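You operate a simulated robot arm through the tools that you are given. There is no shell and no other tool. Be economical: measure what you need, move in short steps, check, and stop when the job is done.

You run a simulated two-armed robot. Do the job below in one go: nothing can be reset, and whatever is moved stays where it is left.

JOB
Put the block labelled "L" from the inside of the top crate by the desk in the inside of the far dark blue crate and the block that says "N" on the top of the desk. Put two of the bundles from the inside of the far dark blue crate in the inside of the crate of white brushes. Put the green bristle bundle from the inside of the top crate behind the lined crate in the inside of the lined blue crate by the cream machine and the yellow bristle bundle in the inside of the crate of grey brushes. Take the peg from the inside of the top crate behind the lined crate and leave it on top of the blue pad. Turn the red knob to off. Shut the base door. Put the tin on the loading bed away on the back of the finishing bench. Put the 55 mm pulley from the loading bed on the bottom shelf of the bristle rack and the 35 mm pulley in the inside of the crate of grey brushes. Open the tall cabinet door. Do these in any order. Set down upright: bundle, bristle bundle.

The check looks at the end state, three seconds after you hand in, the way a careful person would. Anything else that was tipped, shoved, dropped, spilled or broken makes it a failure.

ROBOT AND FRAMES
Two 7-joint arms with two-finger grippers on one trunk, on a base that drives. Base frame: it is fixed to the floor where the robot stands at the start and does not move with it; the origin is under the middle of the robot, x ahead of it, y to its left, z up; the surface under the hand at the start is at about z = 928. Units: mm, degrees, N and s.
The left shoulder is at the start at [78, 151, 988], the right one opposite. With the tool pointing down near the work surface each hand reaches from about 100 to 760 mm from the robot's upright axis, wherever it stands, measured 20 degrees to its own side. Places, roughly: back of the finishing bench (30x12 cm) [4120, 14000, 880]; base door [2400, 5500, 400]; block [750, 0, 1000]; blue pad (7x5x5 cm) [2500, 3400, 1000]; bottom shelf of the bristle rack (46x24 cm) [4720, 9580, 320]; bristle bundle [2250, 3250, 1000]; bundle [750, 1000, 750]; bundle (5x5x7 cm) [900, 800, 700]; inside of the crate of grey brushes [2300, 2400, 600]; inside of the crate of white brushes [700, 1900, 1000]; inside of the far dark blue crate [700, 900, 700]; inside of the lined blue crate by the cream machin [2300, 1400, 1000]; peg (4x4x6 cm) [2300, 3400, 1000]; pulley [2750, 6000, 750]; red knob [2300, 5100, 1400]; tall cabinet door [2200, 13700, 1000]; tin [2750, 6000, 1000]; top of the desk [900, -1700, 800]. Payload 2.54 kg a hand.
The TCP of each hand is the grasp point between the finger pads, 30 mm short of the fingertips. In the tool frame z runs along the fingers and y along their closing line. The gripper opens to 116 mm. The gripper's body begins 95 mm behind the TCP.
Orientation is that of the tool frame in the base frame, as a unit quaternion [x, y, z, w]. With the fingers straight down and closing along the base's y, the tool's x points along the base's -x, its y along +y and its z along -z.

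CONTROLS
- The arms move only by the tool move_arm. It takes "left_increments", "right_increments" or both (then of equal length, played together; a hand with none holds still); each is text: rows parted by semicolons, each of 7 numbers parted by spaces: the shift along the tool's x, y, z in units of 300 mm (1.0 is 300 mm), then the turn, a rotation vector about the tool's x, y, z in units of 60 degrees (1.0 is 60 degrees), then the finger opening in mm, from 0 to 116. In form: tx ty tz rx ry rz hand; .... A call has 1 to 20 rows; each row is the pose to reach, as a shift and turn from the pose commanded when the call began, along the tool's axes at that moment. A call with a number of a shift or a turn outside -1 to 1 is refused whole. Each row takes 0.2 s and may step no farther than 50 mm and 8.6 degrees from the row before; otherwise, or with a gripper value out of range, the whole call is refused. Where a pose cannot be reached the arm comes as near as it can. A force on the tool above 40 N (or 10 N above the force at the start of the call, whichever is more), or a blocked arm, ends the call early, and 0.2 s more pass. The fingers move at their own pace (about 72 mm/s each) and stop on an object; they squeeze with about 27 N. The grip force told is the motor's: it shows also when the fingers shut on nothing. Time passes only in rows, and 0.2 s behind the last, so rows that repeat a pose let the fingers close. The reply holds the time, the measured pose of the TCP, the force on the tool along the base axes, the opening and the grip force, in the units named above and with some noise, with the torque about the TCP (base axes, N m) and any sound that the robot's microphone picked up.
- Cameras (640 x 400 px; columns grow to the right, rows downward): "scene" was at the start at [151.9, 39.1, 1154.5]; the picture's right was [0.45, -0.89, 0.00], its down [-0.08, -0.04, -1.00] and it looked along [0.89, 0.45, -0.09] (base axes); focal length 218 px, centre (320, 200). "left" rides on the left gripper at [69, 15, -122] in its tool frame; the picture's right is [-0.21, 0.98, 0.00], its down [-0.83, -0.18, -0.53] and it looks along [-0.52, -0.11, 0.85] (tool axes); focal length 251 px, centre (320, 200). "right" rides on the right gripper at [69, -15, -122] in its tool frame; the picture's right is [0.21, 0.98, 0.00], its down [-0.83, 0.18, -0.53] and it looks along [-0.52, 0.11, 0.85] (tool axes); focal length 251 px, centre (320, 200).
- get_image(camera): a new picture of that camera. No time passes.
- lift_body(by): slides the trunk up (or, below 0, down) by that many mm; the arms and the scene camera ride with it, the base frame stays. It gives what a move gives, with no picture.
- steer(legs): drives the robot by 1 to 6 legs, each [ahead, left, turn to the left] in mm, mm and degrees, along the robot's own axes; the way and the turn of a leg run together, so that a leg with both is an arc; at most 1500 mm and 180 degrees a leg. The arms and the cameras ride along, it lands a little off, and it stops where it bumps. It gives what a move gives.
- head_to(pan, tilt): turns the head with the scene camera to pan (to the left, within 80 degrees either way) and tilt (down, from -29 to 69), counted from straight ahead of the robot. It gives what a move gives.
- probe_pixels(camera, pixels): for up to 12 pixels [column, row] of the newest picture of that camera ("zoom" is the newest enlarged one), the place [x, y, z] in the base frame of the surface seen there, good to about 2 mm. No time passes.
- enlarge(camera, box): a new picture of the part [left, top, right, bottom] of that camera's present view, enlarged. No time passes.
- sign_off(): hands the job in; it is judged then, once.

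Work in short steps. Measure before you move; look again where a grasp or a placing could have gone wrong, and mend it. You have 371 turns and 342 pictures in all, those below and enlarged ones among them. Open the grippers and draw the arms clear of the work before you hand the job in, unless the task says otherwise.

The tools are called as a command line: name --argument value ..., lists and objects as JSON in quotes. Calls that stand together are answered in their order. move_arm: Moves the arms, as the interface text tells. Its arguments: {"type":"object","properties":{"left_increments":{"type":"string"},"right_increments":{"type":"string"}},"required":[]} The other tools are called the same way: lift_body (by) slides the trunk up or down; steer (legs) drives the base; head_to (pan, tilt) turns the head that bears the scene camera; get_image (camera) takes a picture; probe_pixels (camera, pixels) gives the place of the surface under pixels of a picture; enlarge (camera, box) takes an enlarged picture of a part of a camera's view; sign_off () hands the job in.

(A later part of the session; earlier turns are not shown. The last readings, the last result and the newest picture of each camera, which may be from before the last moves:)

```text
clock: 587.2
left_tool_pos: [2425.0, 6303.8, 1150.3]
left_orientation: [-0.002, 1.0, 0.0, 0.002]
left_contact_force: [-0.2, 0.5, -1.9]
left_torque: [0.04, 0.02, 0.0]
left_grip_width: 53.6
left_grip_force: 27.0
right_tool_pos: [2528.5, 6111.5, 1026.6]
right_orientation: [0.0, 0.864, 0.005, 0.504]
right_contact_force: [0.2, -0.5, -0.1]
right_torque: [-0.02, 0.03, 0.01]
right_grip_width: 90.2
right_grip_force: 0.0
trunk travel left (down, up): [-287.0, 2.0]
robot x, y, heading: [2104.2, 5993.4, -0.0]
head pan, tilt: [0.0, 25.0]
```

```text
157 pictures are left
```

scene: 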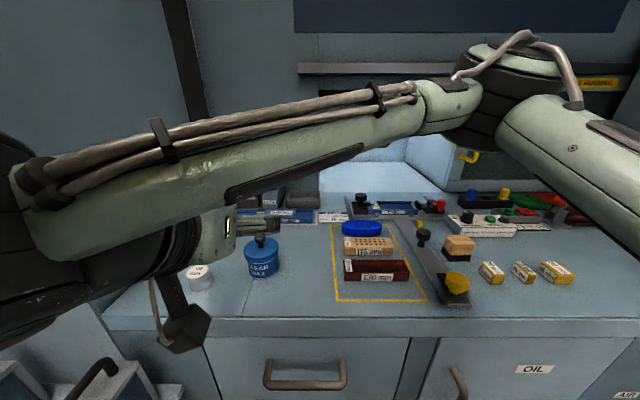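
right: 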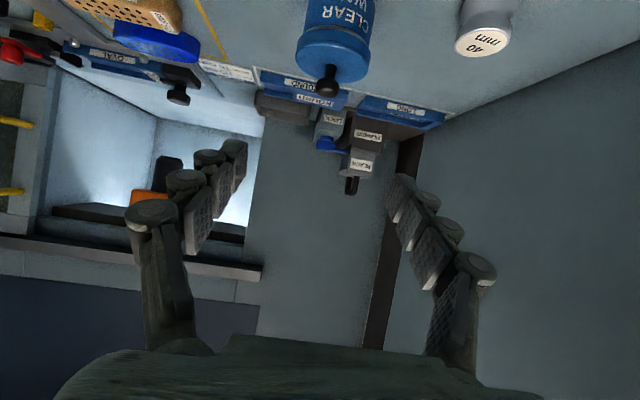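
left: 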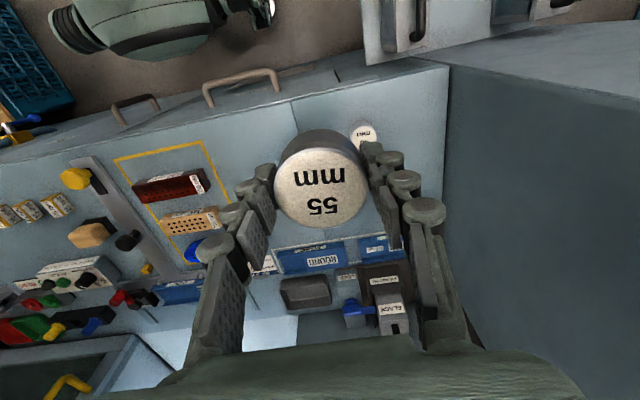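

Pitch worked. Lower to (2545,6111,878) in front of the tin.

move_arm --right_increments "0.1 0 0.074 0 0 0 90; 0.2 0 0.147 0 0 0 90; 0.3 0 0.22 0 0 0 90; 0.396 -0.002 0.294 0 0 0 90; 0.396 -0.002 0.294 0 0 0 90"

get_image --camera "right"

```text
clock: 588.4
left_tool_pos: [2425.0, 6304.1, 1151.4]
left_orientation: [-0.003, 1.0, -0.001, 0.003]
left_contact_force: [-0.1, -0.1, -2.9]
left_torque: [0.0, 0.03, 0.01]
left_grip_width: 53.5
left_grip_force: 27.3
right_tool_pos: [2546.2, 6112.7, 878.9]
right_orientation: [0.0, 0.865, 0.005, 0.502]
right_contact_force: [-0.2, -1.4, 0.4]
right_torque: [-0.01, 0.02, -0.02]
right_grip_width: 90.0
right_grip_force: 0.2
trunk travel left (down, up): [-287.0, 2.0]
robot x, y, heading: [2106.6, 5990.3, 0.4]
head pan, tilt: [0.0, 25.0]
```

```text
156 pictures are left
```

right: 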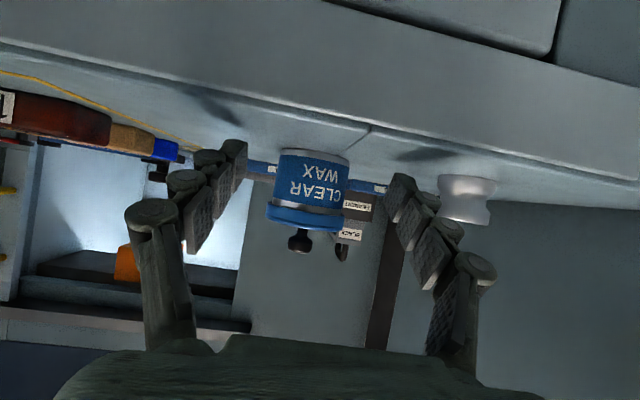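

Tin lies between the fingers. Advance 72 mm horizontally, check contact forces.

move_arm --right_increments "-0.03 -0.003 0.052 0 0 0 88; -0.06 -0.005 0.104 0 0 0 86; -0.09 -0.005 0.156 0 0 0 86; -0.116 -0.005 0.209 0 0 0 86; -0.116 -0.005 0.209 0 0 0 86"

get_image --camera "right"

get_image --camera "scene"

```text
clock: 589.6
left_tool_pos: [2425.3, 6303.1, 1150.3]
left_orientation: [-0.003, 1.0, -0.001, 0.002]
left_contact_force: [0.5, 0.7, -2.3]
left_torque: [0.0, 0.01, -0.01]
left_grip_width: 53.6
left_grip_force: 26.5
right_tool_pos: [2618.1, 6109.7, 879.4]
right_orientation: [-0.001, 0.865, 0.005, 0.502]
right_contact_force: [0.2, 1.0, 0.2]
right_torque: [0.0, 0.02, 0.02]
right_grip_width: 86.1
right_grip_force: 0.1
trunk travel left (down, up): [-287.0, 2.0]
robot x, y, heading: [2106.0, 5993.1, 0.2]
head pan, tilt: [0.0, 25.0]
```

```text
155 pictures are left
```

right: 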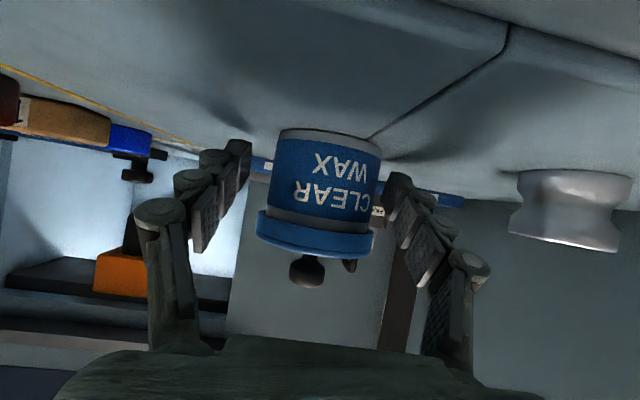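

```text
154 pictures are left
```

scene: 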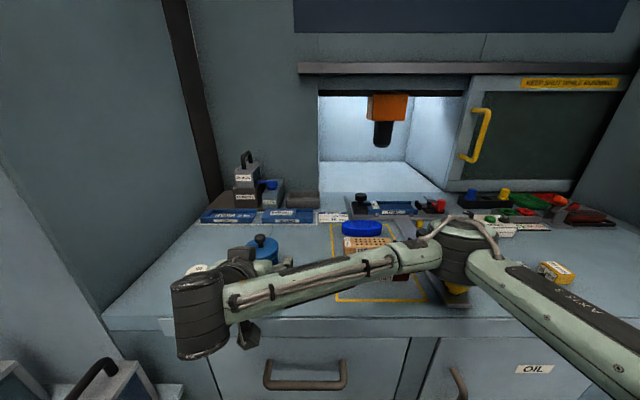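

I check the elbow's height above the bench items.

probe_pixels --camera "scene" --pixels '[[465, 240], [455, 295], [380, 262], [300, 290], [200, 330], [457, 304], [550, 330]]'

enlarge --camera "scene" --box '[160, 200, 560, 350]'

```text
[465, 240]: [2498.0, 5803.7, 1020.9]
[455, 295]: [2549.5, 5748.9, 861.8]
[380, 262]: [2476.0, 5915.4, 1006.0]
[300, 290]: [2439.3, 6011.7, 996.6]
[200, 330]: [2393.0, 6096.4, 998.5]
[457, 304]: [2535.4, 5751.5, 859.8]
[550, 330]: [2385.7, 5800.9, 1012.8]
```

```text
1.60 times, centred on (360, 275) of scene
```

zoom: 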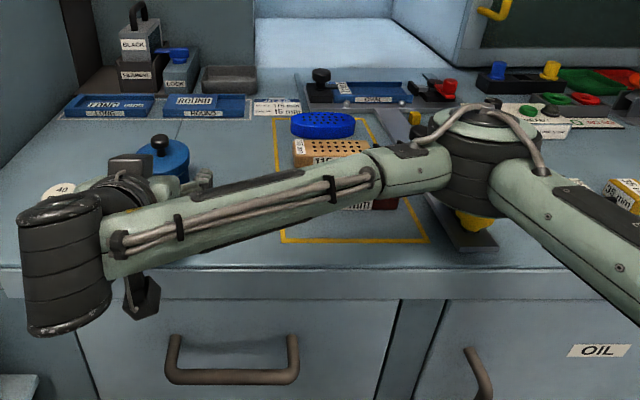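

Clear (~z 1000). Close gently on the body and lift 60 mm.

move_arm --right_increments "0.004 0.003 0.002 0 0 0 76; 0.004 0.003 0.002 0 0 0 68; 0.004 0.003 0.002 0 0 0 60; 0.004 0.003 0.002 0 0 0 50; 0.004 0.003 0.002 0 0 0 40; 0.004 0.003 0.002 0 0 0 40"

get_image --camera "right"

```text
clock: 591.0
left_tool_pos: [2425.9, 6303.5, 1152.4]
left_orientation: [-0.003, 1.0, -0.001, 0.003]
left_contact_force: [0.8, -0.4, -1.4]
left_torque: [0.0, 0.0, 0.03]
left_grip_width: 53.6
left_grip_force: 27.4
right_tool_pos: [2617.5, 6112.1, 877.2]
right_orientation: [0.0, 0.865, 0.004, 0.502]
right_contact_force: [0.1, 2.5, 2.5]
right_torque: [0.12, 0.02, 0.0]
right_grip_width: 60.3
right_grip_force: 26.9
trunk travel left (down, up): [-287.0, 2.0]
robot x, y, heading: [2110.6, 5989.2, 0.1]
head pan, tilt: [0.0, 25.0]
```

```text
152 pictures are left
```

right: 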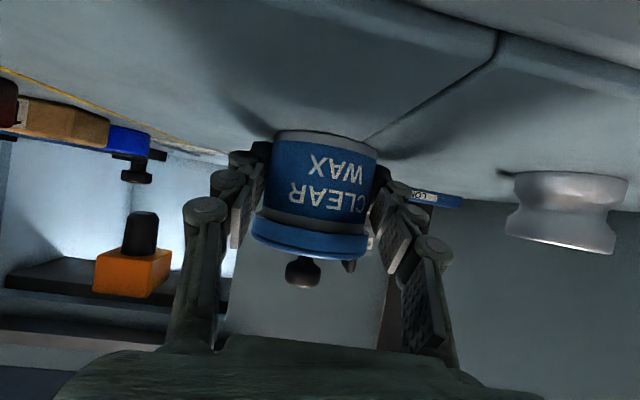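

Body gripped (60.3 mm). Lift vertically 50 mm and check.

move_arm --right_increments "-0.03 0 -0.017 0 0 0 40; -0.08 0 -0.046 0 0 0 40; -0.144 0 -0.083 0 0 0 40"

get_image --camera "right"

```text
clock: 591.8
left_tool_pos: [2425.4, 6304.1, 1151.6]
left_orientation: [-0.003, 1.0, -0.002, 0.002]
left_contact_force: [0.3, -0.4, -1.5]
left_torque: [0.02, 0.0, -0.04]
left_grip_width: 53.7
left_grip_force: 27.0
right_tool_pos: [2617.8, 6111.6, 925.8]
right_orientation: [0.0, 0.865, 0.004, 0.502]
right_contact_force: [0.2, -0.6, -3.1]
right_torque: [-0.02, 0.03, -0.01]
right_grip_width: 60.4
right_grip_force: 27.0
trunk travel left (down, up): [-287.0, 2.0]
robot x, y, heading: [2105.7, 5991.1, 0.3]
head pan, tilt: [0.0, 25.0]
```

```text
151 pictures are left
```

right: 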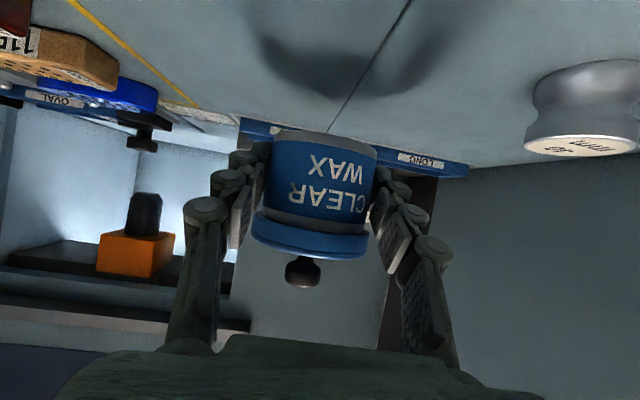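

Tin is up. Raise another 100 mm, back off 600 mm, and look left for the onward route.

move_arm --right_increments "-0.1 0 -0.058 0 0 0 40; -0.2 0 -0.116 0 0 0 40; -0.3 0 -0.173 0 0 0 40"

steer --legs '[[-650, 0, 0]]'

head_to --pan 50 --tilt 10

get_image --camera "scene"

```text
clock: 592.6
left_tool_pos: [2426.3, 6305.0, 1151.3]
left_orientation: [-0.003, 1.0, -0.002, 0.003]
left_contact_force: [0.0, 0.2, -1.3]
left_torque: [0.0, -0.03, -0.02]
left_grip_width: 53.4
left_grip_force: 26.6
right_tool_pos: [2614.8, 6109.7, 1031.1]
right_orientation: [-0.001, 0.864, 0.005, 0.503]
right_contact_force: [-0.3, -0.2, -1.3]
right_torque: [-0.02, 0.0, -0.03]
right_grip_width: 60.5
right_grip_force: 26.7
trunk travel left (down, up): [-287.0, 2.0]
robot x, y, heading: [2101.7, 5993.7, 0.2]
head pan, tilt: [0.0, 25.0]
```

```text
clock: 596.2
left_tool_pos: [1772.7, 6303.1, 1149.8]
left_orientation: [-0.002, 1.0, 0.0, 0.002]
left_contact_force: [-0.5, 0.6, -2.0]
left_torque: [0.0, -0.02, 0.01]
left_grip_width: 53.9
left_grip_force: 27.0
right_tool_pos: [1961.9, 6110.0, 1029.9]
right_orientation: [0.0, 0.865, 0.004, 0.502]
right_contact_force: [0.0, 0.9, -2.3]
right_torque: [0.01, -0.01, 0.01]
right_grip_width: 60.5
right_grip_force: 26.8
trunk travel left (down, up): [-287.0, 2.0]
robot x, y, heading: [1450.5, 5994.9, 0.1]
head pan, tilt: [0.0, 25.0]
```

```text
clock: 597.4
left_tool_pos: [1772.6, 6303.0, 1151.0]
left_orientation: [-0.002, 1.0, -0.001, 0.003]
left_contact_force: [-0.9, -0.6, -2.1]
left_torque: [-0.02, 0.01, 0.02]
left_grip_width: 53.7
left_grip_force: 26.6
right_tool_pos: [1962.9, 6109.8, 1030.9]
right_orientation: [0.0, 0.865, 0.004, 0.502]
right_contact_force: [0.0, 0.0, -3.2]
right_torque: [0.01, 0.04, 0.0]
right_grip_width: 60.6
right_grip_force: 27.0
trunk travel left (down, up): [-287.0, 2.0]
robot x, y, heading: [1451.8, 5994.2, -0.2]
head pan, tilt: [50.0, 10.0]
```

```text
150 pictures are left
```

scene: 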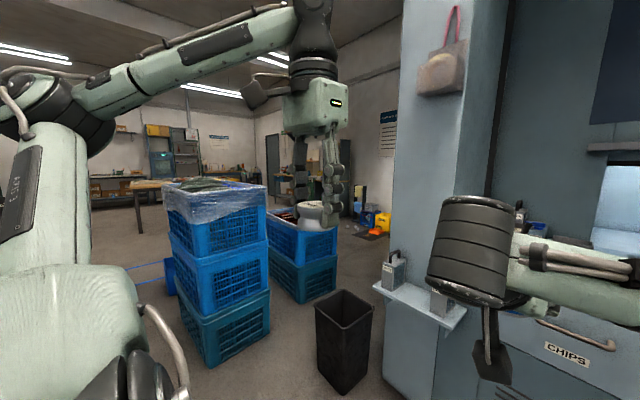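

probe_pixels --camera "scene" --pixels '[[212, 365], [270, 320], [180, 320], [335, 290], [300, 300], [350, 395], [372, 310], [318, 330], [140, 290], [360, 260], [165, 185], [385, 225]]'

enlarge --camera "scene" --box '[90, 100, 410, 300]'

```text
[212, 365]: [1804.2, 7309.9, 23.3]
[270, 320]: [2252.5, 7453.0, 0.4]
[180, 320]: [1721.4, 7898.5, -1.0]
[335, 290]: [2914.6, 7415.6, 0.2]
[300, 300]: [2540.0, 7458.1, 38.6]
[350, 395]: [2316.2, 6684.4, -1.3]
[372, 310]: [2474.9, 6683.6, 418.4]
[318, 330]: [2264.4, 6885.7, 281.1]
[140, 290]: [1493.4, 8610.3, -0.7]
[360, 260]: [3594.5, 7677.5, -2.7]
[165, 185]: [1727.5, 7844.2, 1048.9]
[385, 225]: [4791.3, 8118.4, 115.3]
```

```text
2.00 times, centred on (250, 200) of scene
```

zoom: 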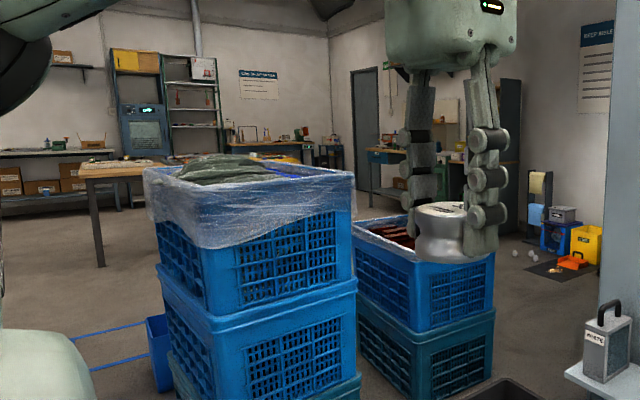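

The route: keep x≈1250 past the stacks (x≥1740, y 7300–7850). I strafe 1200 mm and look again.

steer --legs '[[-200, 0, 0], [0, 1200, 0]]'

head_to --pan 60 --tilt 20

get_image --camera "scene"

```text
clock: 609.0
left_tool_pos: [1576.6, 7443.5, 1151.6]
left_orientation: [0.0, 1.0, 0.001, 0.003]
left_contact_force: [0.1, -0.3, -2.1]
left_torque: [0.05, 0.02, -0.01]
left_grip_width: 53.6
left_grip_force: 26.9
right_tool_pos: [1766.6, 7241.8, 1029.5]
right_orientation: [0.008, 0.866, -0.008, 0.501]
right_contact_force: [-4.4, -8.3, -0.3]
right_torque: [0.1, 0.04, 0.2]
right_grip_width: 60.4
right_grip_force: 26.4
trunk travel left (down, up): [-287.0, 2.0]
robot x, y, heading: [1257.0, 7132.9, -0.3]
head pan, tilt: [50.0, 10.0]
stopped in leg 2: the force on the tool passed its limit at 49 N (the readings are from after the stop); the commanded pose is now the measured one
```

```text
clock: 609.7
left_tool_pos: [1576.3, 7443.2, 1152.0]
left_orientation: [0.0, 1.0, 0.0, 0.004]
left_contact_force: [-0.3, 0.3, -1.4]
left_torque: [-0.04, -0.03, 0.03]
left_grip_width: 53.4
left_grip_force: 26.6
right_tool_pos: [1765.7, 7243.0, 1029.0]
right_orientation: [0.008, 0.865, -0.007, 0.501]
right_contact_force: [-4.0, -13.4, -1.3]
right_torque: [0.11, 0.0, 0.21]
right_grip_width: 60.3
right_grip_force: 27.3
trunk travel left (down, up): [-287.0, 2.0]
robot x, y, heading: [1254.8, 7133.1, 0.0]
head pan, tilt: [60.0, 20.0]
```

```text
148 pictures are left
```

scene: 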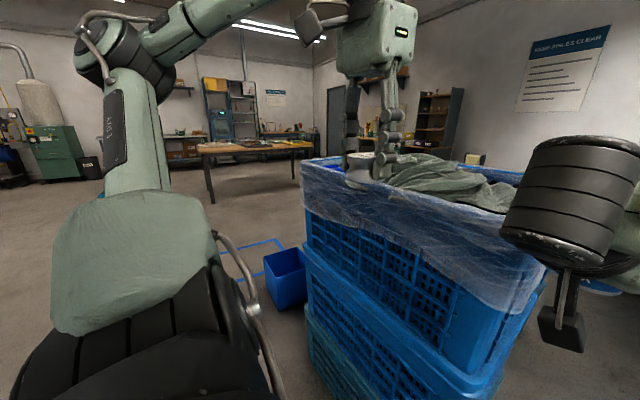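

The tin brushed the stack's side. Strafe back 80 mm, check, then retreat 220 mm in x.

steer --legs '[[0, -80, 0], [-230, 0, 0]]'

get_image --camera "right"

get_image --camera "scene"

```text
clock: 611.6
left_tool_pos: [1564.8, 7364.8, 1149.9]
left_orientation: [0.001, 1.0, 0.0, 0.002]
left_contact_force: [0.2, -0.7, -2.7]
left_torque: [-0.01, 0.05, -0.01]
left_grip_width: 53.6
left_grip_force: 26.7
right_tool_pos: [1754.6, 7165.0, 1027.2]
right_orientation: [0.005, 0.867, -0.007, 0.499]
right_contact_force: [0.5, -0.7, -3.7]
right_torque: [0.02, 0.03, 0.01]
right_grip_width: 60.6
right_grip_force: 26.6
trunk travel left (down, up): [-287.0, 2.0]
robot x, y, heading: [1241.6, 7057.1, -0.6]
head pan, tilt: [60.0, 20.0]
stopped in leg 2: the robot was blocked; the commanded pose is now the measured one
```

```text
147 pictures are left
```

right: 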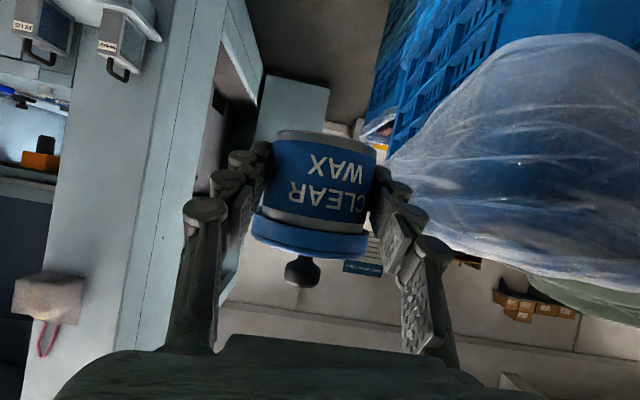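

```text
146 pictures are left
```

scene: 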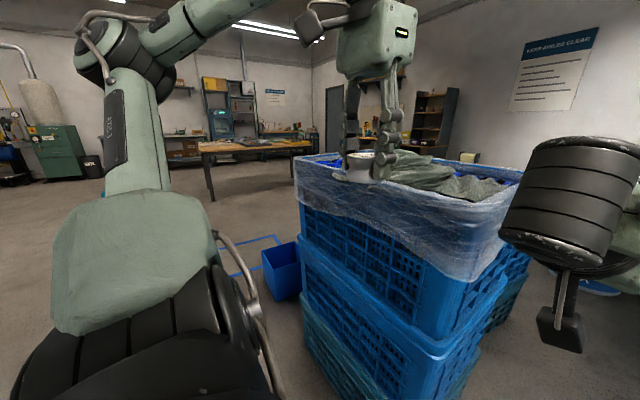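

Something is close behind too, so I'll travel facing +y: go back to y≈6250, turn +90°, and look.

steer --legs '[[40, -820, 0], [0, 0, 90]]'

head_to --pan 0 --tilt 20

get_image --camera "scene"

```text
clock: 623.8
left_tool_pos: [963.2, 6557.3, 1149.9]
left_orientation: [0.712, -0.703, -0.001, -0.002]
left_contact_force: [-0.2, 0.2, -2.0]
left_torque: [0.01, -0.02, 0.01]
left_grip_width: 53.8
left_grip_force: 26.9
right_tool_pos: [1162.1, 6750.4, 1027.7]
right_orientation: [-0.612, 0.613, 0.35, 0.356]
right_contact_force: [-1.1, 0.1, -3.1]
right_torque: [-0.07, -0.01, 0.01]
right_grip_width: 60.6
right_grip_force: 27.1
trunk travel left (down, up): [-287.0, 2.0]
robot x, y, heading: [1277.3, 6240.5, 90.6]
head pan, tilt: [60.0, 20.0]
```

```text
clock: 625.1
left_tool_pos: [964.5, 6556.8, 1150.7]
left_orientation: [0.712, -0.702, -0.002, -0.001]
left_contact_force: [-0.3, 0.6, -2.5]
left_torque: [-0.02, -0.01, -0.01]
left_grip_width: 53.6
left_grip_force: 27.0
right_tool_pos: [1161.5, 6750.7, 1029.2]
right_orientation: [-0.612, 0.613, 0.35, 0.356]
right_contact_force: [-0.6, 0.8, -2.8]
right_torque: [-0.05, -0.01, 0.02]
right_grip_width: 60.4
right_grip_force: 27.3
trunk travel left (down, up): [-287.0, 2.0]
robot x, y, heading: [1280.6, 6235.7, 90.4]
head pan, tilt: [0.0, 20.0]
```

```text
145 pictures are left
```

scene: 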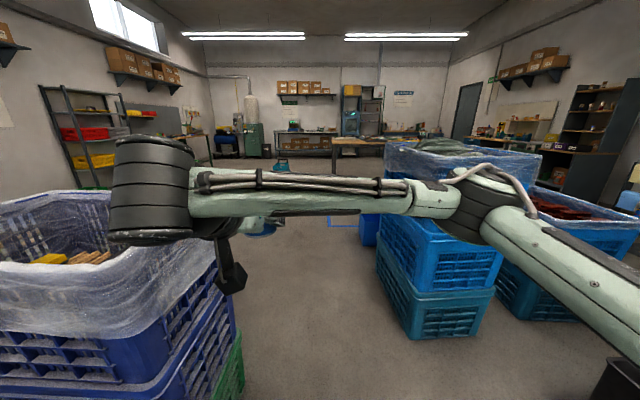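

probe_pixels --camera "scene" --pixels '[[240, 380], [215, 260], [100, 260], [378, 270], [412, 330], [400, 160], [110, 195], [235, 330], [365, 240], [200, 230], [185, 380], [300, 190]]'

```text
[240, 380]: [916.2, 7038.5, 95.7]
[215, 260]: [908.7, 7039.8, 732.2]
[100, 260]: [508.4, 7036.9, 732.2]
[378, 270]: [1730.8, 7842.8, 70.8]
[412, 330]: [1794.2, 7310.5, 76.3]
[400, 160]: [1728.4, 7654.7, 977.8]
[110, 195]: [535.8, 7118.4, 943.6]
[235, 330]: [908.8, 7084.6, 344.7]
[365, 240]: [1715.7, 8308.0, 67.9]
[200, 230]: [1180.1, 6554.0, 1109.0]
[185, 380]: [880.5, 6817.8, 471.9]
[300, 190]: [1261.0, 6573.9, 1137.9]
```

Gap x 916–1728; I centre at x≈1322 and drive forward along +y.

steer --legs '[[0, -42, -0.5], [1450, 0, 0]]'

head_to --pan -30 --tilt 22

get_image --camera "scene"

```text
clock: 633.0
left_tool_pos: [1019.9, 8004.8, 1150.9]
left_orientation: [-0.705, 0.71, 0.002, 0.0]
left_contact_force: [0.2, -0.7, -2.9]
left_torque: [0.0, -0.02, -0.02]
left_grip_width: 53.4
left_grip_force: 26.7
right_tool_pos: [1222.1, 8194.2, 1028.9]
right_orientation: [-0.606, 0.618, 0.347, 0.36]
right_contact_force: [-0.7, -0.1, -2.1]
right_torque: [-0.02, 0.03, 0.03]
right_grip_width: 60.4
right_grip_force: 27.5
trunk travel left (down, up): [-287.0, 2.0]
robot x, y, heading: [1329.4, 7678.0, 89.4]
head pan, tilt: [0.0, 20.0]
```

```text
clock: 633.9
left_tool_pos: [1020.2, 8005.3, 1150.3]
left_orientation: [-0.705, 0.709, 0.001, 0.002]
left_contact_force: [0.3, -1.1, -0.9]
left_torque: [-0.03, 0.0, -0.01]
left_grip_width: 53.9
left_grip_force: 26.5
right_tool_pos: [1221.6, 8193.5, 1028.8]
right_orientation: [-0.607, 0.618, 0.348, 0.359]
right_contact_force: [-0.8, -0.1, -2.8]
right_torque: [-0.03, 0.0, 0.01]
right_grip_width: 60.7
right_grip_force: 26.4
trunk travel left (down, up): [-287.0, 2.0]
robot x, y, heading: [1329.0, 7682.2, 89.1]
head pan, tilt: [-30.0, 22.0]
```

```text
144 pictures are left
```

scene: 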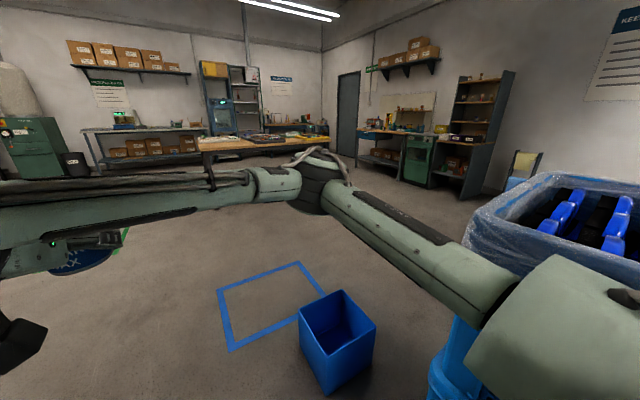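

probe_pixels --camera "scene" --pixels '[[300, 310], [328, 395], [375, 325], [340, 292], [240, 350], [60, 265], [480, 190], [470, 120], [440, 180], [350, 150], [500, 75], [400, 180]]'

enlarge --camera "scene" --box '[180, 40, 540, 220]'

```text
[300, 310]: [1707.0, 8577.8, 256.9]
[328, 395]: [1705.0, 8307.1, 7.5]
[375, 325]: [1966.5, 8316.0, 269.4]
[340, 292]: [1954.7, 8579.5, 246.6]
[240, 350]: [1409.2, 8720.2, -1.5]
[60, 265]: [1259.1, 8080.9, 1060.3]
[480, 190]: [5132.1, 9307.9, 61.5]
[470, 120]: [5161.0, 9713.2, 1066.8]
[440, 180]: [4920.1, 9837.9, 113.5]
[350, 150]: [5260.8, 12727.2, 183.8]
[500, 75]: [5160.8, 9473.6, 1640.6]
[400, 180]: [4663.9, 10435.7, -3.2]
```

```text
1.78 times, centred on (360, 130) of scene
```

zoom: 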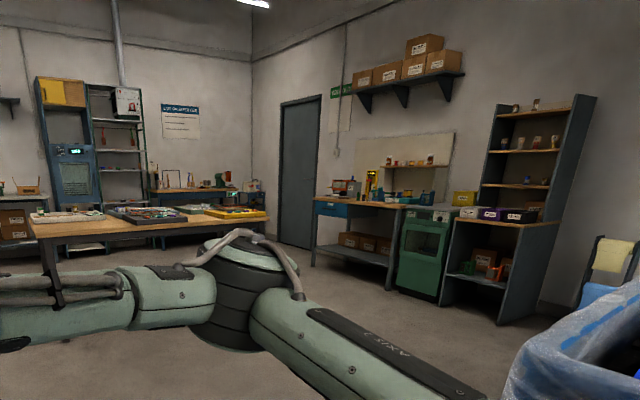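

Open floor beyond. Shift 40 mm left, drive to y≈9550, turn to face +x, and look at the rack.

steer --legs '[[0, 40, 0.8], [1500, 0, 0], [350, 0, 0], [0, 0, -90], [1300, 0, 0]]'

head_to --pan 0 --tilt 15

get_image --camera "scene"

```text
clock: 653.9
left_tool_pos: [2898.6, 9830.3, 1149.4]
left_orientation: [-0.004, 1.0, 0.0, 0.001]
left_contact_force: [0.3, 0.2, -2.2]
left_torque: [0.02, 0.01, -0.04]
left_grip_width: 53.5
left_grip_force: 27.3
right_tool_pos: [3090.8, 9630.6, 1028.6]
right_orientation: [0.004, 0.866, -0.006, 0.5]
right_contact_force: [-0.5, 0.2, -3.9]
right_torque: [0.01, 0.03, 0.01]
right_grip_width: 60.6
right_grip_force: 27.3
trunk travel left (down, up): [-287.0, 2.0]
robot x, y, heading: [2583.0, 9516.9, 0.4]
head pan, tilt: [-30.0, 22.0]
```

```text
clock: 654.8
left_tool_pos: [2899.2, 9830.1, 1150.2]
left_orientation: [-0.003, 1.0, 0.0, 0.002]
left_contact_force: [0.6, -0.2, -2.9]
left_torque: [-0.01, -0.03, 0.04]
left_grip_width: 53.3
left_grip_force: 27.0
right_tool_pos: [3090.5, 9631.7, 1028.2]
right_orientation: [0.003, 0.866, -0.006, 0.5]
right_contact_force: [-0.4, -0.1, -2.3]
right_torque: [-0.01, 0.06, 0.01]
right_grip_width: 60.4
right_grip_force: 27.1
trunk travel left (down, up): [-287.0, 2.0]
robot x, y, heading: [2579.4, 9520.1, 0.1]
head pan, tilt: [0.0, 15.0]
```

```text
142 pictures are left
```

scene: 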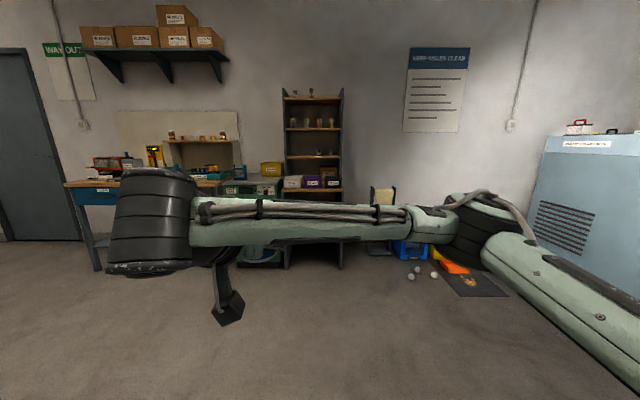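

Drive 1150 mm closer and tilt down.

steer --legs '[[1150, 0, 0]]'

head_to --pan 0 --tilt 38

get_image --camera "scene"

```text
clock: 660.7
left_tool_pos: [4052.8, 9817.7, 1151.4]
left_orientation: [0.005, 1.0, 0.0, 0.002]
left_contact_force: [0.2, 0.2, -1.4]
left_torque: [0.02, 0.05, 0.0]
left_grip_width: 53.3
left_grip_force: 26.6
right_tool_pos: [4240.6, 9616.2, 1028.7]
right_orientation: [0.01, 0.865, -0.01, 0.501]
right_contact_force: [-0.9, 0.0, -3.3]
right_torque: [-0.02, 0.03, 0.04]
right_grip_width: 60.6
right_grip_force: 27.6
trunk travel left (down, up): [-287.0, 2.0]
robot x, y, heading: [3727.9, 9507.9, -0.7]
head pan, tilt: [0.0, 15.0]
```

```text
clock: 661.5
left_tool_pos: [4051.5, 9818.6, 1150.2]
left_orientation: [0.005, 1.0, 0.0, 0.002]
left_contact_force: [0.5, 0.0, -2.0]
left_torque: [-0.01, 0.03, 0.02]
left_grip_width: 53.5
left_grip_force: 27.2
right_tool_pos: [4241.0, 9615.9, 1028.7]
right_orientation: [0.01, 0.866, -0.01, 0.5]
right_contact_force: [-0.3, 0.3, -3.1]
right_torque: [0.0, 0.01, 0.02]
right_grip_width: 60.4
right_grip_force: 27.2
trunk travel left (down, up): [-287.0, 2.0]
robot x, y, heading: [3728.0, 9512.6, -0.7]
head pan, tilt: [0.0, 38.0]
```

```text
141 pictures are left
```

scene: 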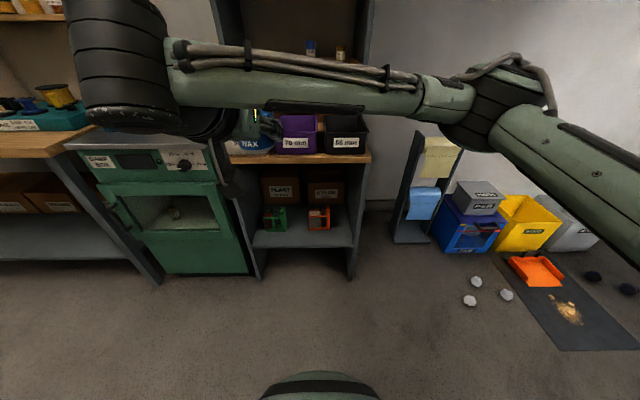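

enlarge --camera "scene" --box '[215, 100, 395, 290]'

probe_pixels --camera "scene" --pixels '[[258, 243], [350, 243], [300, 243], [300, 235], [268, 222], [318, 222], [300, 160], [365, 160], [350, 275], [262, 275], [340, 225], [240, 165]]'

```text
2.11 times, centred on (305, 195) of scene
```

zoom: 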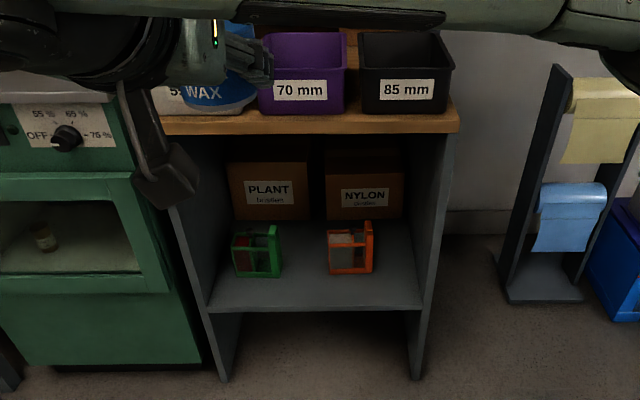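

```text
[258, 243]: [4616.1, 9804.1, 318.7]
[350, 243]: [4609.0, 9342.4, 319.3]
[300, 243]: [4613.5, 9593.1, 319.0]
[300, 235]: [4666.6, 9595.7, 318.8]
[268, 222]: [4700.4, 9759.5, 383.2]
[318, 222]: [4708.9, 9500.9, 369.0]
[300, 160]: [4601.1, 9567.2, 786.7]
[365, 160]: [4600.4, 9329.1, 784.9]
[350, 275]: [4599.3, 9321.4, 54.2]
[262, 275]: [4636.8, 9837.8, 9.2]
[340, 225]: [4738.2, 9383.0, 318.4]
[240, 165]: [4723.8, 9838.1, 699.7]
```

Bottom shelf: z=319, front x≈4605, y 9340–9810; free spot ≈(4670,9625) between the green and orange boxes. I turn −45° so the left arm reaches it sideways while the tin stays clear.

steer --legs '[[0, 0, -44.5], [130, 320, 0]]'

head_to --pan 45 --tilt 40

get_image --camera "scene"

```text
clock: 667.3
left_tool_pos: [4493.9, 9636.8, 1150.5]
left_orientation: [0.383, 0.924, -0.001, 0.002]
left_contact_force: [-0.1, 0.3, -1.8]
left_torque: [-0.02, 0.02, -0.04]
left_grip_width: 53.4
left_grip_force: 26.8
right_tool_pos: [4487.0, 9359.7, 1027.7]
right_orientation: [0.336, 0.798, -0.198, 0.459]
right_contact_force: [0.2, 0.8, -3.0]
right_torque: [0.08, 0.03, -0.02]
right_grip_width: 60.4
right_grip_force: 27.0
trunk travel left (down, up): [-287.0, 2.0]
robot x, y, heading: [4045.0, 9643.6, -45.3]
head pan, tilt: [0.0, 38.0]
```

```text
clock: 668.4
left_tool_pos: [4493.5, 9636.3, 1151.2]
left_orientation: [0.383, 0.924, 0.0, 0.001]
left_contact_force: [-0.2, 0.1, -2.0]
left_torque: [0.01, 0.01, -0.02]
left_grip_width: 53.7
left_grip_force: 27.1
right_tool_pos: [4486.8, 9360.9, 1028.0]
right_orientation: [0.337, 0.798, -0.199, 0.458]
right_contact_force: [-0.3, 0.5, -3.0]
right_torque: [0.06, 0.04, -0.01]
right_grip_width: 60.5
right_grip_force: 27.2
trunk travel left (down, up): [-287.0, 2.0]
robot x, y, heading: [4052.1, 9643.4, -45.2]
head pan, tilt: [45.0, 40.0]
```

```text
139 pictures are left
```

scene: 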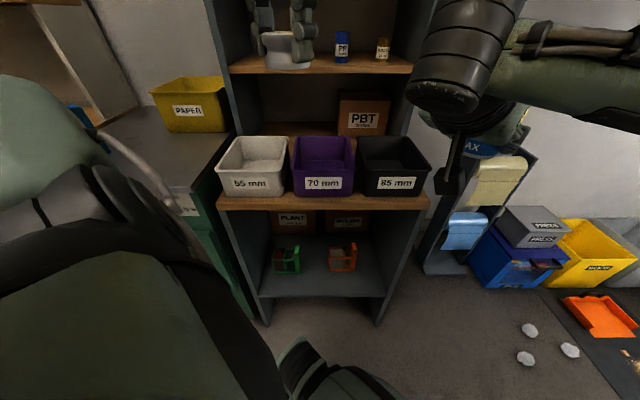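

Good view. Lower the trunk 285 mm.

lift_body --by -285

get_image --camera "scene"

```text
clock: 671.3
left_tool_pos: [4493.3, 9636.9, 866.3]
left_orientation: [0.383, 0.924, -0.001, 0.002]
left_contact_force: [0.0, -0.4, -1.5]
left_torque: [0.02, 0.04, 0.0]
left_grip_width: 53.4
left_grip_force: 27.0
right_tool_pos: [4486.3, 9360.7, 743.0]
right_orientation: [0.337, 0.798, -0.198, 0.458]
right_contact_force: [0.1, 0.0, -1.5]
right_torque: [0.03, 0.04, 0.01]
right_grip_width: 60.3
right_grip_force: 27.3
trunk travel left (down, up): [-2.0, 287.0]
robot x, y, heading: [4047.2, 9641.9, -45.2]
head pan, tilt: [45.0, 40.0]
```

```text
138 pictures are left
```

scene: 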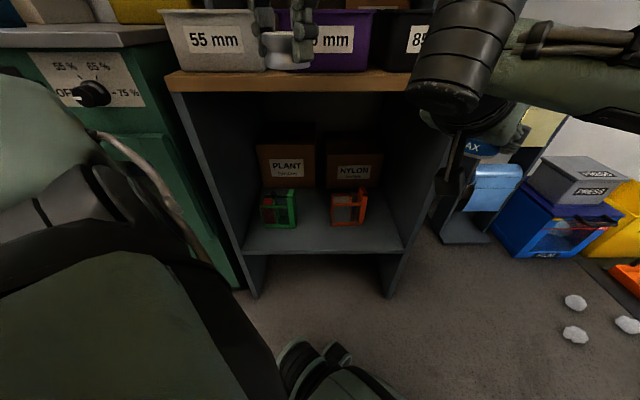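

Lower the left hand to z≈405 just outside the shelf (two calls).

move_arm --left_increments "-0.04 0.04 0.14 0 0 0 40; -0.06 0.06 0.28 0 0 0 40; -0.06 0.06 0.42 0 0 0 40; -0.06 0.06 0.56 0 0 0 40; -0.06 0.06 0.7 0 0 0 40; -0.06 0.06 0.84 0 0 0 40; -0.06 0.06 0.98 0 0 0 40"

get_image --camera "scene"

```text
clock: 672.9
left_tool_pos: [4519.2, 9636.1, 572.1]
left_orientation: [0.383, 0.924, -0.001, 0.002]
left_contact_force: [0.3, 0.5, -1.8]
left_torque: [-0.01, 0.04, -0.01]
left_grip_width: 53.7
left_grip_force: 26.7
right_tool_pos: [4486.6, 9360.8, 742.9]
right_orientation: [0.336, 0.798, -0.198, 0.459]
right_contact_force: [0.2, 0.5, -2.9]
right_torque: [0.06, 0.03, 0.0]
right_grip_width: 60.5
right_grip_force: 27.4
trunk travel left (down, up): [-2.0, 287.0]
robot x, y, heading: [4043.8, 9645.6, -45.4]
head pan, tilt: [45.0, 40.0]
```

```text
137 pictures are left
```

scene: 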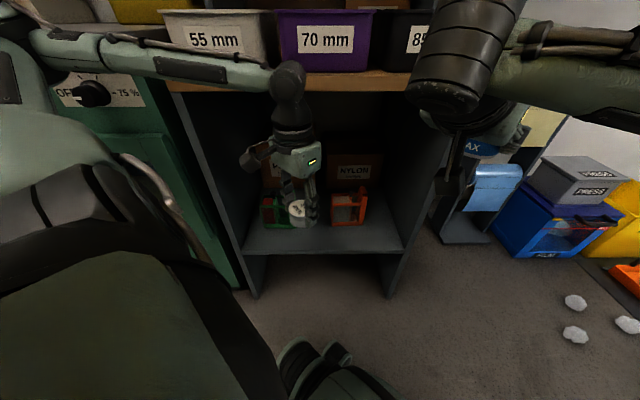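

Continue down to z≈395.

move_arm --left_increments "0 0 0.14 0 0 0 40; 0 0 0.28 0 0 0 40; 0 0 0.42 0 0 0 40; 0 0 0.56 0 0 0 40; 0 0 0.59 0 0 0 40"

get_image --camera "scene"

get_image --camera "left"

```text
clock: 674.1
left_tool_pos: [4521.7, 9636.3, 394.0]
left_orientation: [0.383, 0.924, -0.001, 0.001]
left_contact_force: [0.6, 0.1, -2.4]
left_torque: [0.0, 0.02, -0.03]
left_grip_width: 53.4
left_grip_force: 27.0
right_tool_pos: [4486.2, 9360.2, 743.2]
right_orientation: [0.337, 0.798, -0.198, 0.46]
right_contact_force: [0.0, -0.4, -3.5]
right_torque: [0.04, 0.01, -0.01]
right_grip_width: 60.5
right_grip_force: 26.7
trunk travel left (down, up): [-2.0, 287.0]
robot x, y, heading: [4046.1, 9646.8, -45.2]
head pan, tilt: [45.0, 40.0]
```

```text
136 pictures are left
```

scene: 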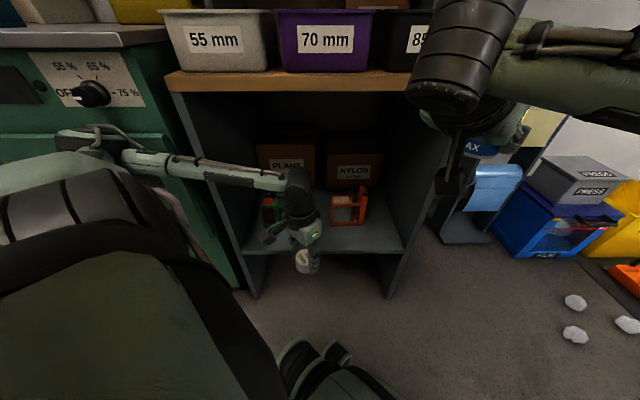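

```text
135 pictures are left
```

left: 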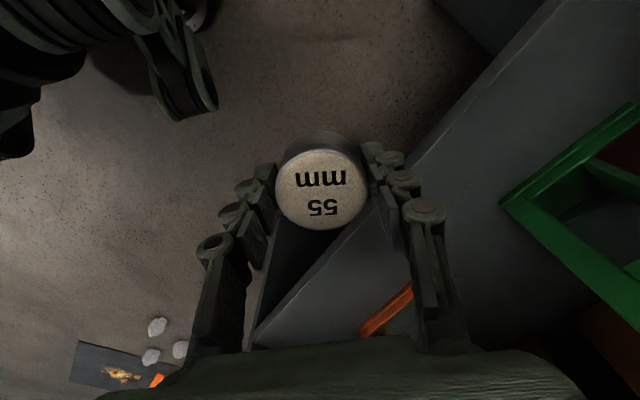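

Insert along +x to (4665,9630).

move_arm --left_increments "-0.09 0.08 0 0 0 0 40; -0.18 0.165 0 0 0 0 40; -0.27 0.25 0 0 0 0 40; -0.35 0.325 0 0 0 0 40"

get_image --camera "left"

get_image --camera "scene"

```text
clock: 675.1
left_tool_pos: [4659.5, 9630.9, 396.8]
left_orientation: [0.383, 0.924, 0.0, 0.003]
left_contact_force: [0.4, -0.3, -2.7]
left_torque: [0.01, 0.0, 0.0]
left_grip_width: 53.5
left_grip_force: 27.0
right_tool_pos: [4483.9, 9362.2, 746.0]
right_orientation: [0.336, 0.797, -0.196, 0.462]
right_contact_force: [-0.1, 0.4, -3.1]
right_torque: [0.03, 0.04, 0.02]
right_grip_width: 60.4
right_grip_force: 27.2
trunk travel left (down, up): [-2.0, 287.0]
robot x, y, heading: [4046.7, 9644.7, -45.1]
head pan, tilt: [45.0, 40.0]
```

```text
134 pictures are left
```

left: 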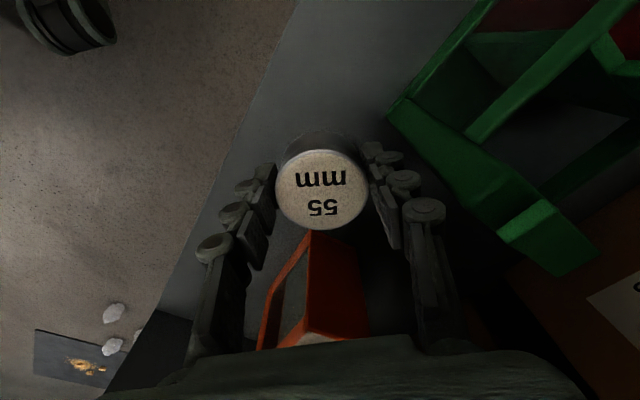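

```text
133 pictures are left
```

scene: 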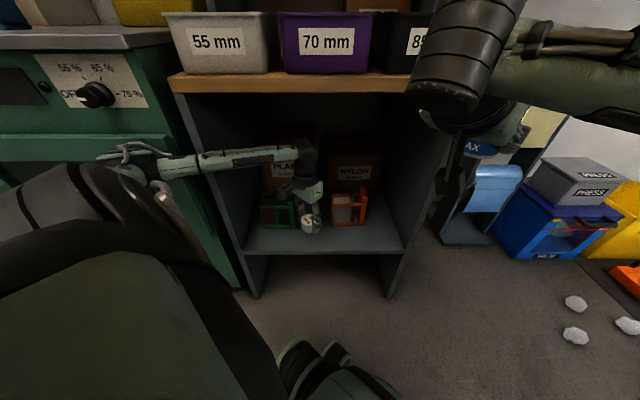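

probe_pixels --camera "left" --pixels '[[395, 110], [440, 175], [500, 235], [560, 265], [312, 235], [275, 340], [355, 260], [340, 130]]'

```text
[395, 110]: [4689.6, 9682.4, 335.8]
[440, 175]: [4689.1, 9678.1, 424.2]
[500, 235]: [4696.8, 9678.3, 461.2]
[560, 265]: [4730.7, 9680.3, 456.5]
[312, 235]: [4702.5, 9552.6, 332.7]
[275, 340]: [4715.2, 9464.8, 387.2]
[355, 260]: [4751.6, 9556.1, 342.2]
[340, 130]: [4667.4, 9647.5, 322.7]
```

The green box corner is near (4690,9678); I shift 15 mm away and lower to contact.

move_arm --left_increments "0.007 -0.05 0.04 0 0 0 40; 0.007 -0.05 0.1 0 0 0 40; 0.007 -0.05 0.12 0 0 0 40; 0.007 -0.05 0.128 0 0 0 40; 0.007 -0.05 0.135 0 0 0 40; 0.007 -0.05 0.142 0 0 0 40; 0.007 -0.05 0.149 0 0 0 40; 0.007 -0.05 0.156 0 0 0 40"

```text
clock: 676.9
left_tool_pos: [4652.8, 9619.4, 350.4]
left_orientation: [0.383, 0.924, -0.002, 0.006]
left_contact_force: [-2.4, -2.1, 22.5]
left_torque: [-0.17, 0.02, -0.01]
left_grip_width: 53.6
left_grip_force: 27.2
right_tool_pos: [4484.7, 9360.7, 744.1]
right_orientation: [0.337, 0.797, -0.198, 0.46]
right_contact_force: [0.2, -0.2, -3.2]
right_torque: [0.01, 0.02, -0.01]
right_grip_width: 60.5
right_grip_force: 26.9
trunk travel left (down, up): [-2.0, 287.0]
robot x, y, heading: [4049.6, 9644.2, -45.1]
head pan, tilt: [45.0, 40.0]
```

Contact. Open to 68, rise 35 mm, and look.

move_arm --left_increments "0 0 -0.005 0 0 0 56; 0 0 -0.005 0 0 0 62; 0 0 -0.005 0 0 0 68; 0 0 -0.06 0 0 0 68; 0 0 -0.15 0 0 0 68; 0 0 -0.2 0 0 0 68"

get_image --camera "left"

```text
clock: 678.3
left_tool_pos: [4651.5, 9621.5, 408.6]
left_orientation: [0.383, 0.924, -0.001, 0.002]
left_contact_force: [-0.7, -0.1, -0.2]
left_torque: [0.0, 0.01, 0.03]
left_grip_width: 68.0
left_grip_force: 0.0
right_tool_pos: [4486.7, 9360.3, 744.1]
right_orientation: [0.336, 0.798, -0.198, 0.46]
right_contact_force: [0.2, 0.5, -3.4]
right_torque: [0.04, 0.07, 0.0]
right_grip_width: 60.6
right_grip_force: 27.0
trunk travel left (down, up): [-2.0, 287.0]
robot x, y, heading: [4048.6, 9644.5, -45.3]
head pan, tilt: [45.0, 40.0]
```

```text
132 pictures are left
```

left: 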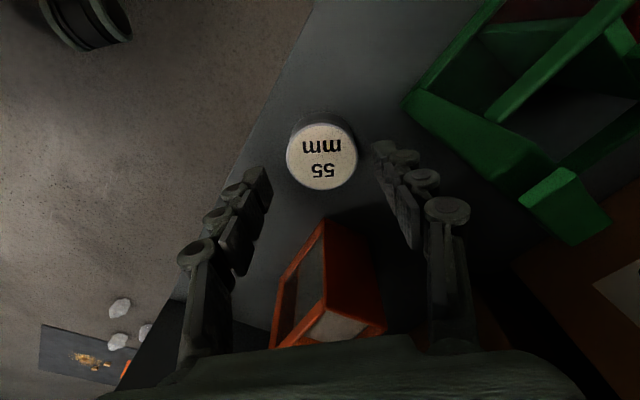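

Placed. Withdraw along −x, then rise.

move_arm --left_increments "0.09 -0.09 -0.02 0 0 0 68; 0.18 -0.18 -0.04 0 0 0 68; 0.27 -0.27 -0.06 0 0 0 68; 0.35 -0.355 -0.08 0 0 0 68; 0.35 -0.355 -0.22 0 0 0 68; 0.35 -0.355 -0.36 0 0 0 68; 0.35 -0.355 -0.5 0 0 0 68; 0.35 -0.355 -0.64 0 0 0 68; 0.35 -0.355 -0.78 0 0 0 68; 0.35 -0.355 -0.92 0 0 0 68"

lift_body --by 285

get_image --camera "scene"

```text
clock: 680.5
left_tool_pos: [4500.7, 9619.4, 683.3]
left_orientation: [0.383, 0.924, 0.003, 0.0]
left_contact_force: [0.7, 0.4, 2.3]
left_torque: [-0.05, -0.02, 0.01]
left_grip_width: 68.4
left_grip_force: 0.4
right_tool_pos: [4483.7, 9358.3, 746.4]
right_orientation: [0.337, 0.796, -0.198, 0.462]
right_contact_force: [-0.3, 0.0, -2.0]
right_torque: [0.1, 0.06, 0.06]
right_grip_width: 60.8
right_grip_force: 27.0
trunk travel left (down, up): [-2.0, 287.0]
robot x, y, heading: [4044.9, 9643.0, -45.3]
head pan, tilt: [45.0, 40.0]
```

```text
clock: 683.4
left_tool_pos: [4500.3, 9619.7, 967.5]
left_orientation: [0.383, 0.924, 0.0, 0.002]
left_contact_force: [1.0, 0.0, 0.4]
left_torque: [0.01, -0.01, -0.02]
left_grip_width: 68.3
left_grip_force: 0.0
right_tool_pos: [4486.8, 9361.1, 1028.1]
right_orientation: [0.337, 0.798, -0.198, 0.459]
right_contact_force: [-0.2, -0.8, -2.6]
right_torque: [0.02, 0.01, 0.03]
right_grip_width: 60.3
right_grip_force: 26.6
trunk travel left (down, up): [-287.0, 2.0]
robot x, y, heading: [4049.6, 9646.9, -45.2]
head pan, tilt: [45.0, 40.0]
```

```text
131 pictures are left
```

scene: 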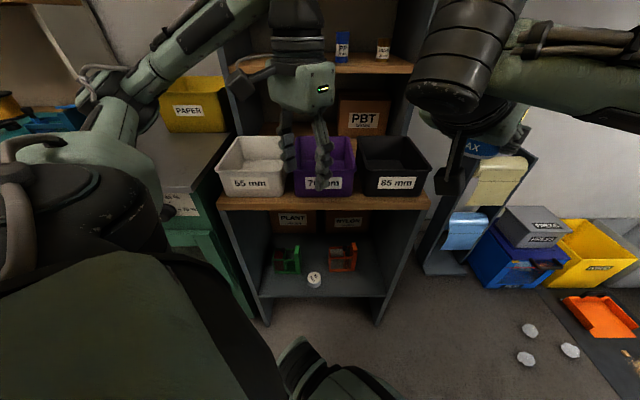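

The 55 mm pulley stands on the shelf. Back off and turn to face +y to see the way to the finishing bench.

steer --legs '[[-600, 0, 0], [0, 0, 135]]'

head_to --pan 0 --tilt 12

get_image --camera "scene"

```text
clock: 692.5
left_tool_pos: [3318.2, 10410.1, 969.1]
left_orientation: [0.708, -0.706, -0.002, -0.001]
left_contact_force: [0.6, -0.6, 0.0]
left_torque: [0.0, 0.01, 0.0]
left_grip_width: 68.1
left_grip_force: 0.2
right_tool_pos: [3510.1, 10583.5, 1028.6]
right_orientation: [-0.61, 0.615, 0.349, 0.358]
right_contact_force: [0.4, -0.4, -2.0]
right_torque: [-0.05, 0.01, -0.01]
right_grip_width: 60.6
right_grip_force: 27.0
trunk travel left (down, up): [-287.0, 2.0]
robot x, y, heading: [3622.9, 10071.6, 89.9]
head pan, tilt: [45.0, 40.0]
```

```text
clock: 693.7
left_tool_pos: [3318.8, 10409.6, 968.2]
left_orientation: [0.708, -0.706, -0.001, -0.002]
left_contact_force: [-0.9, 0.0, 0.6]
left_torque: [0.01, 0.03, -0.01]
left_grip_width: 68.3
left_grip_force: 0.0
right_tool_pos: [3512.1, 10583.4, 1028.9]
right_orientation: [-0.61, 0.615, 0.349, 0.358]
right_contact_force: [0.1, 0.1, -2.8]
right_torque: [-0.03, 0.02, -0.01]
right_grip_width: 60.4
right_grip_force: 27.3
trunk travel left (down, up): [-287.0, 2.0]
robot x, y, heading: [3622.2, 10070.0, 90.0]
head pan, tilt: [0.0, 12.0]
```

```text
130 pictures are left
```

scene: 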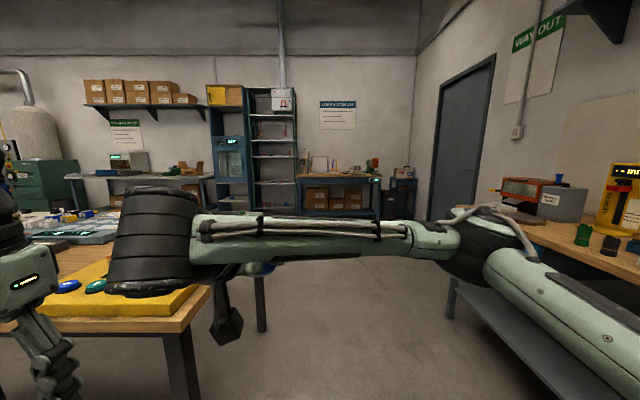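

probe_pixels --camera "scene" --pixels '[[205, 310], [265, 330], [180, 370], [455, 310], [560, 380], [330, 178], [300, 205], [380, 215], [230, 150], [230, 215], [405, 200], [290, 320]]'

enlarge --camera "scene" --box '[190, 70, 430, 230]'

```text
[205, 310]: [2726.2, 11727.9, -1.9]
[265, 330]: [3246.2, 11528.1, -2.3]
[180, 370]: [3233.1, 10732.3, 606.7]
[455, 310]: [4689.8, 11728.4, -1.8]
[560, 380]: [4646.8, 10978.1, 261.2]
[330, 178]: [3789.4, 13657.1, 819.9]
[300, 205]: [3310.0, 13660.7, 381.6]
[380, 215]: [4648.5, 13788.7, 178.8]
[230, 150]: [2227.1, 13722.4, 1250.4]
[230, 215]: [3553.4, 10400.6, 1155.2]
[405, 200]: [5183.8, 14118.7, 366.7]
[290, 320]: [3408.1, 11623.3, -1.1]
```

```text
2.50 times, centred on (310, 150) of scene
```

zoom: 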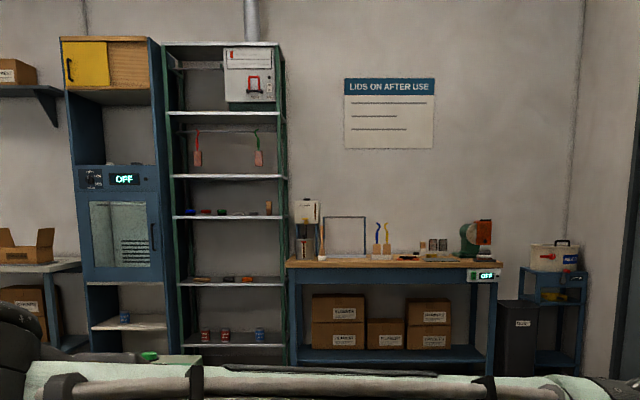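

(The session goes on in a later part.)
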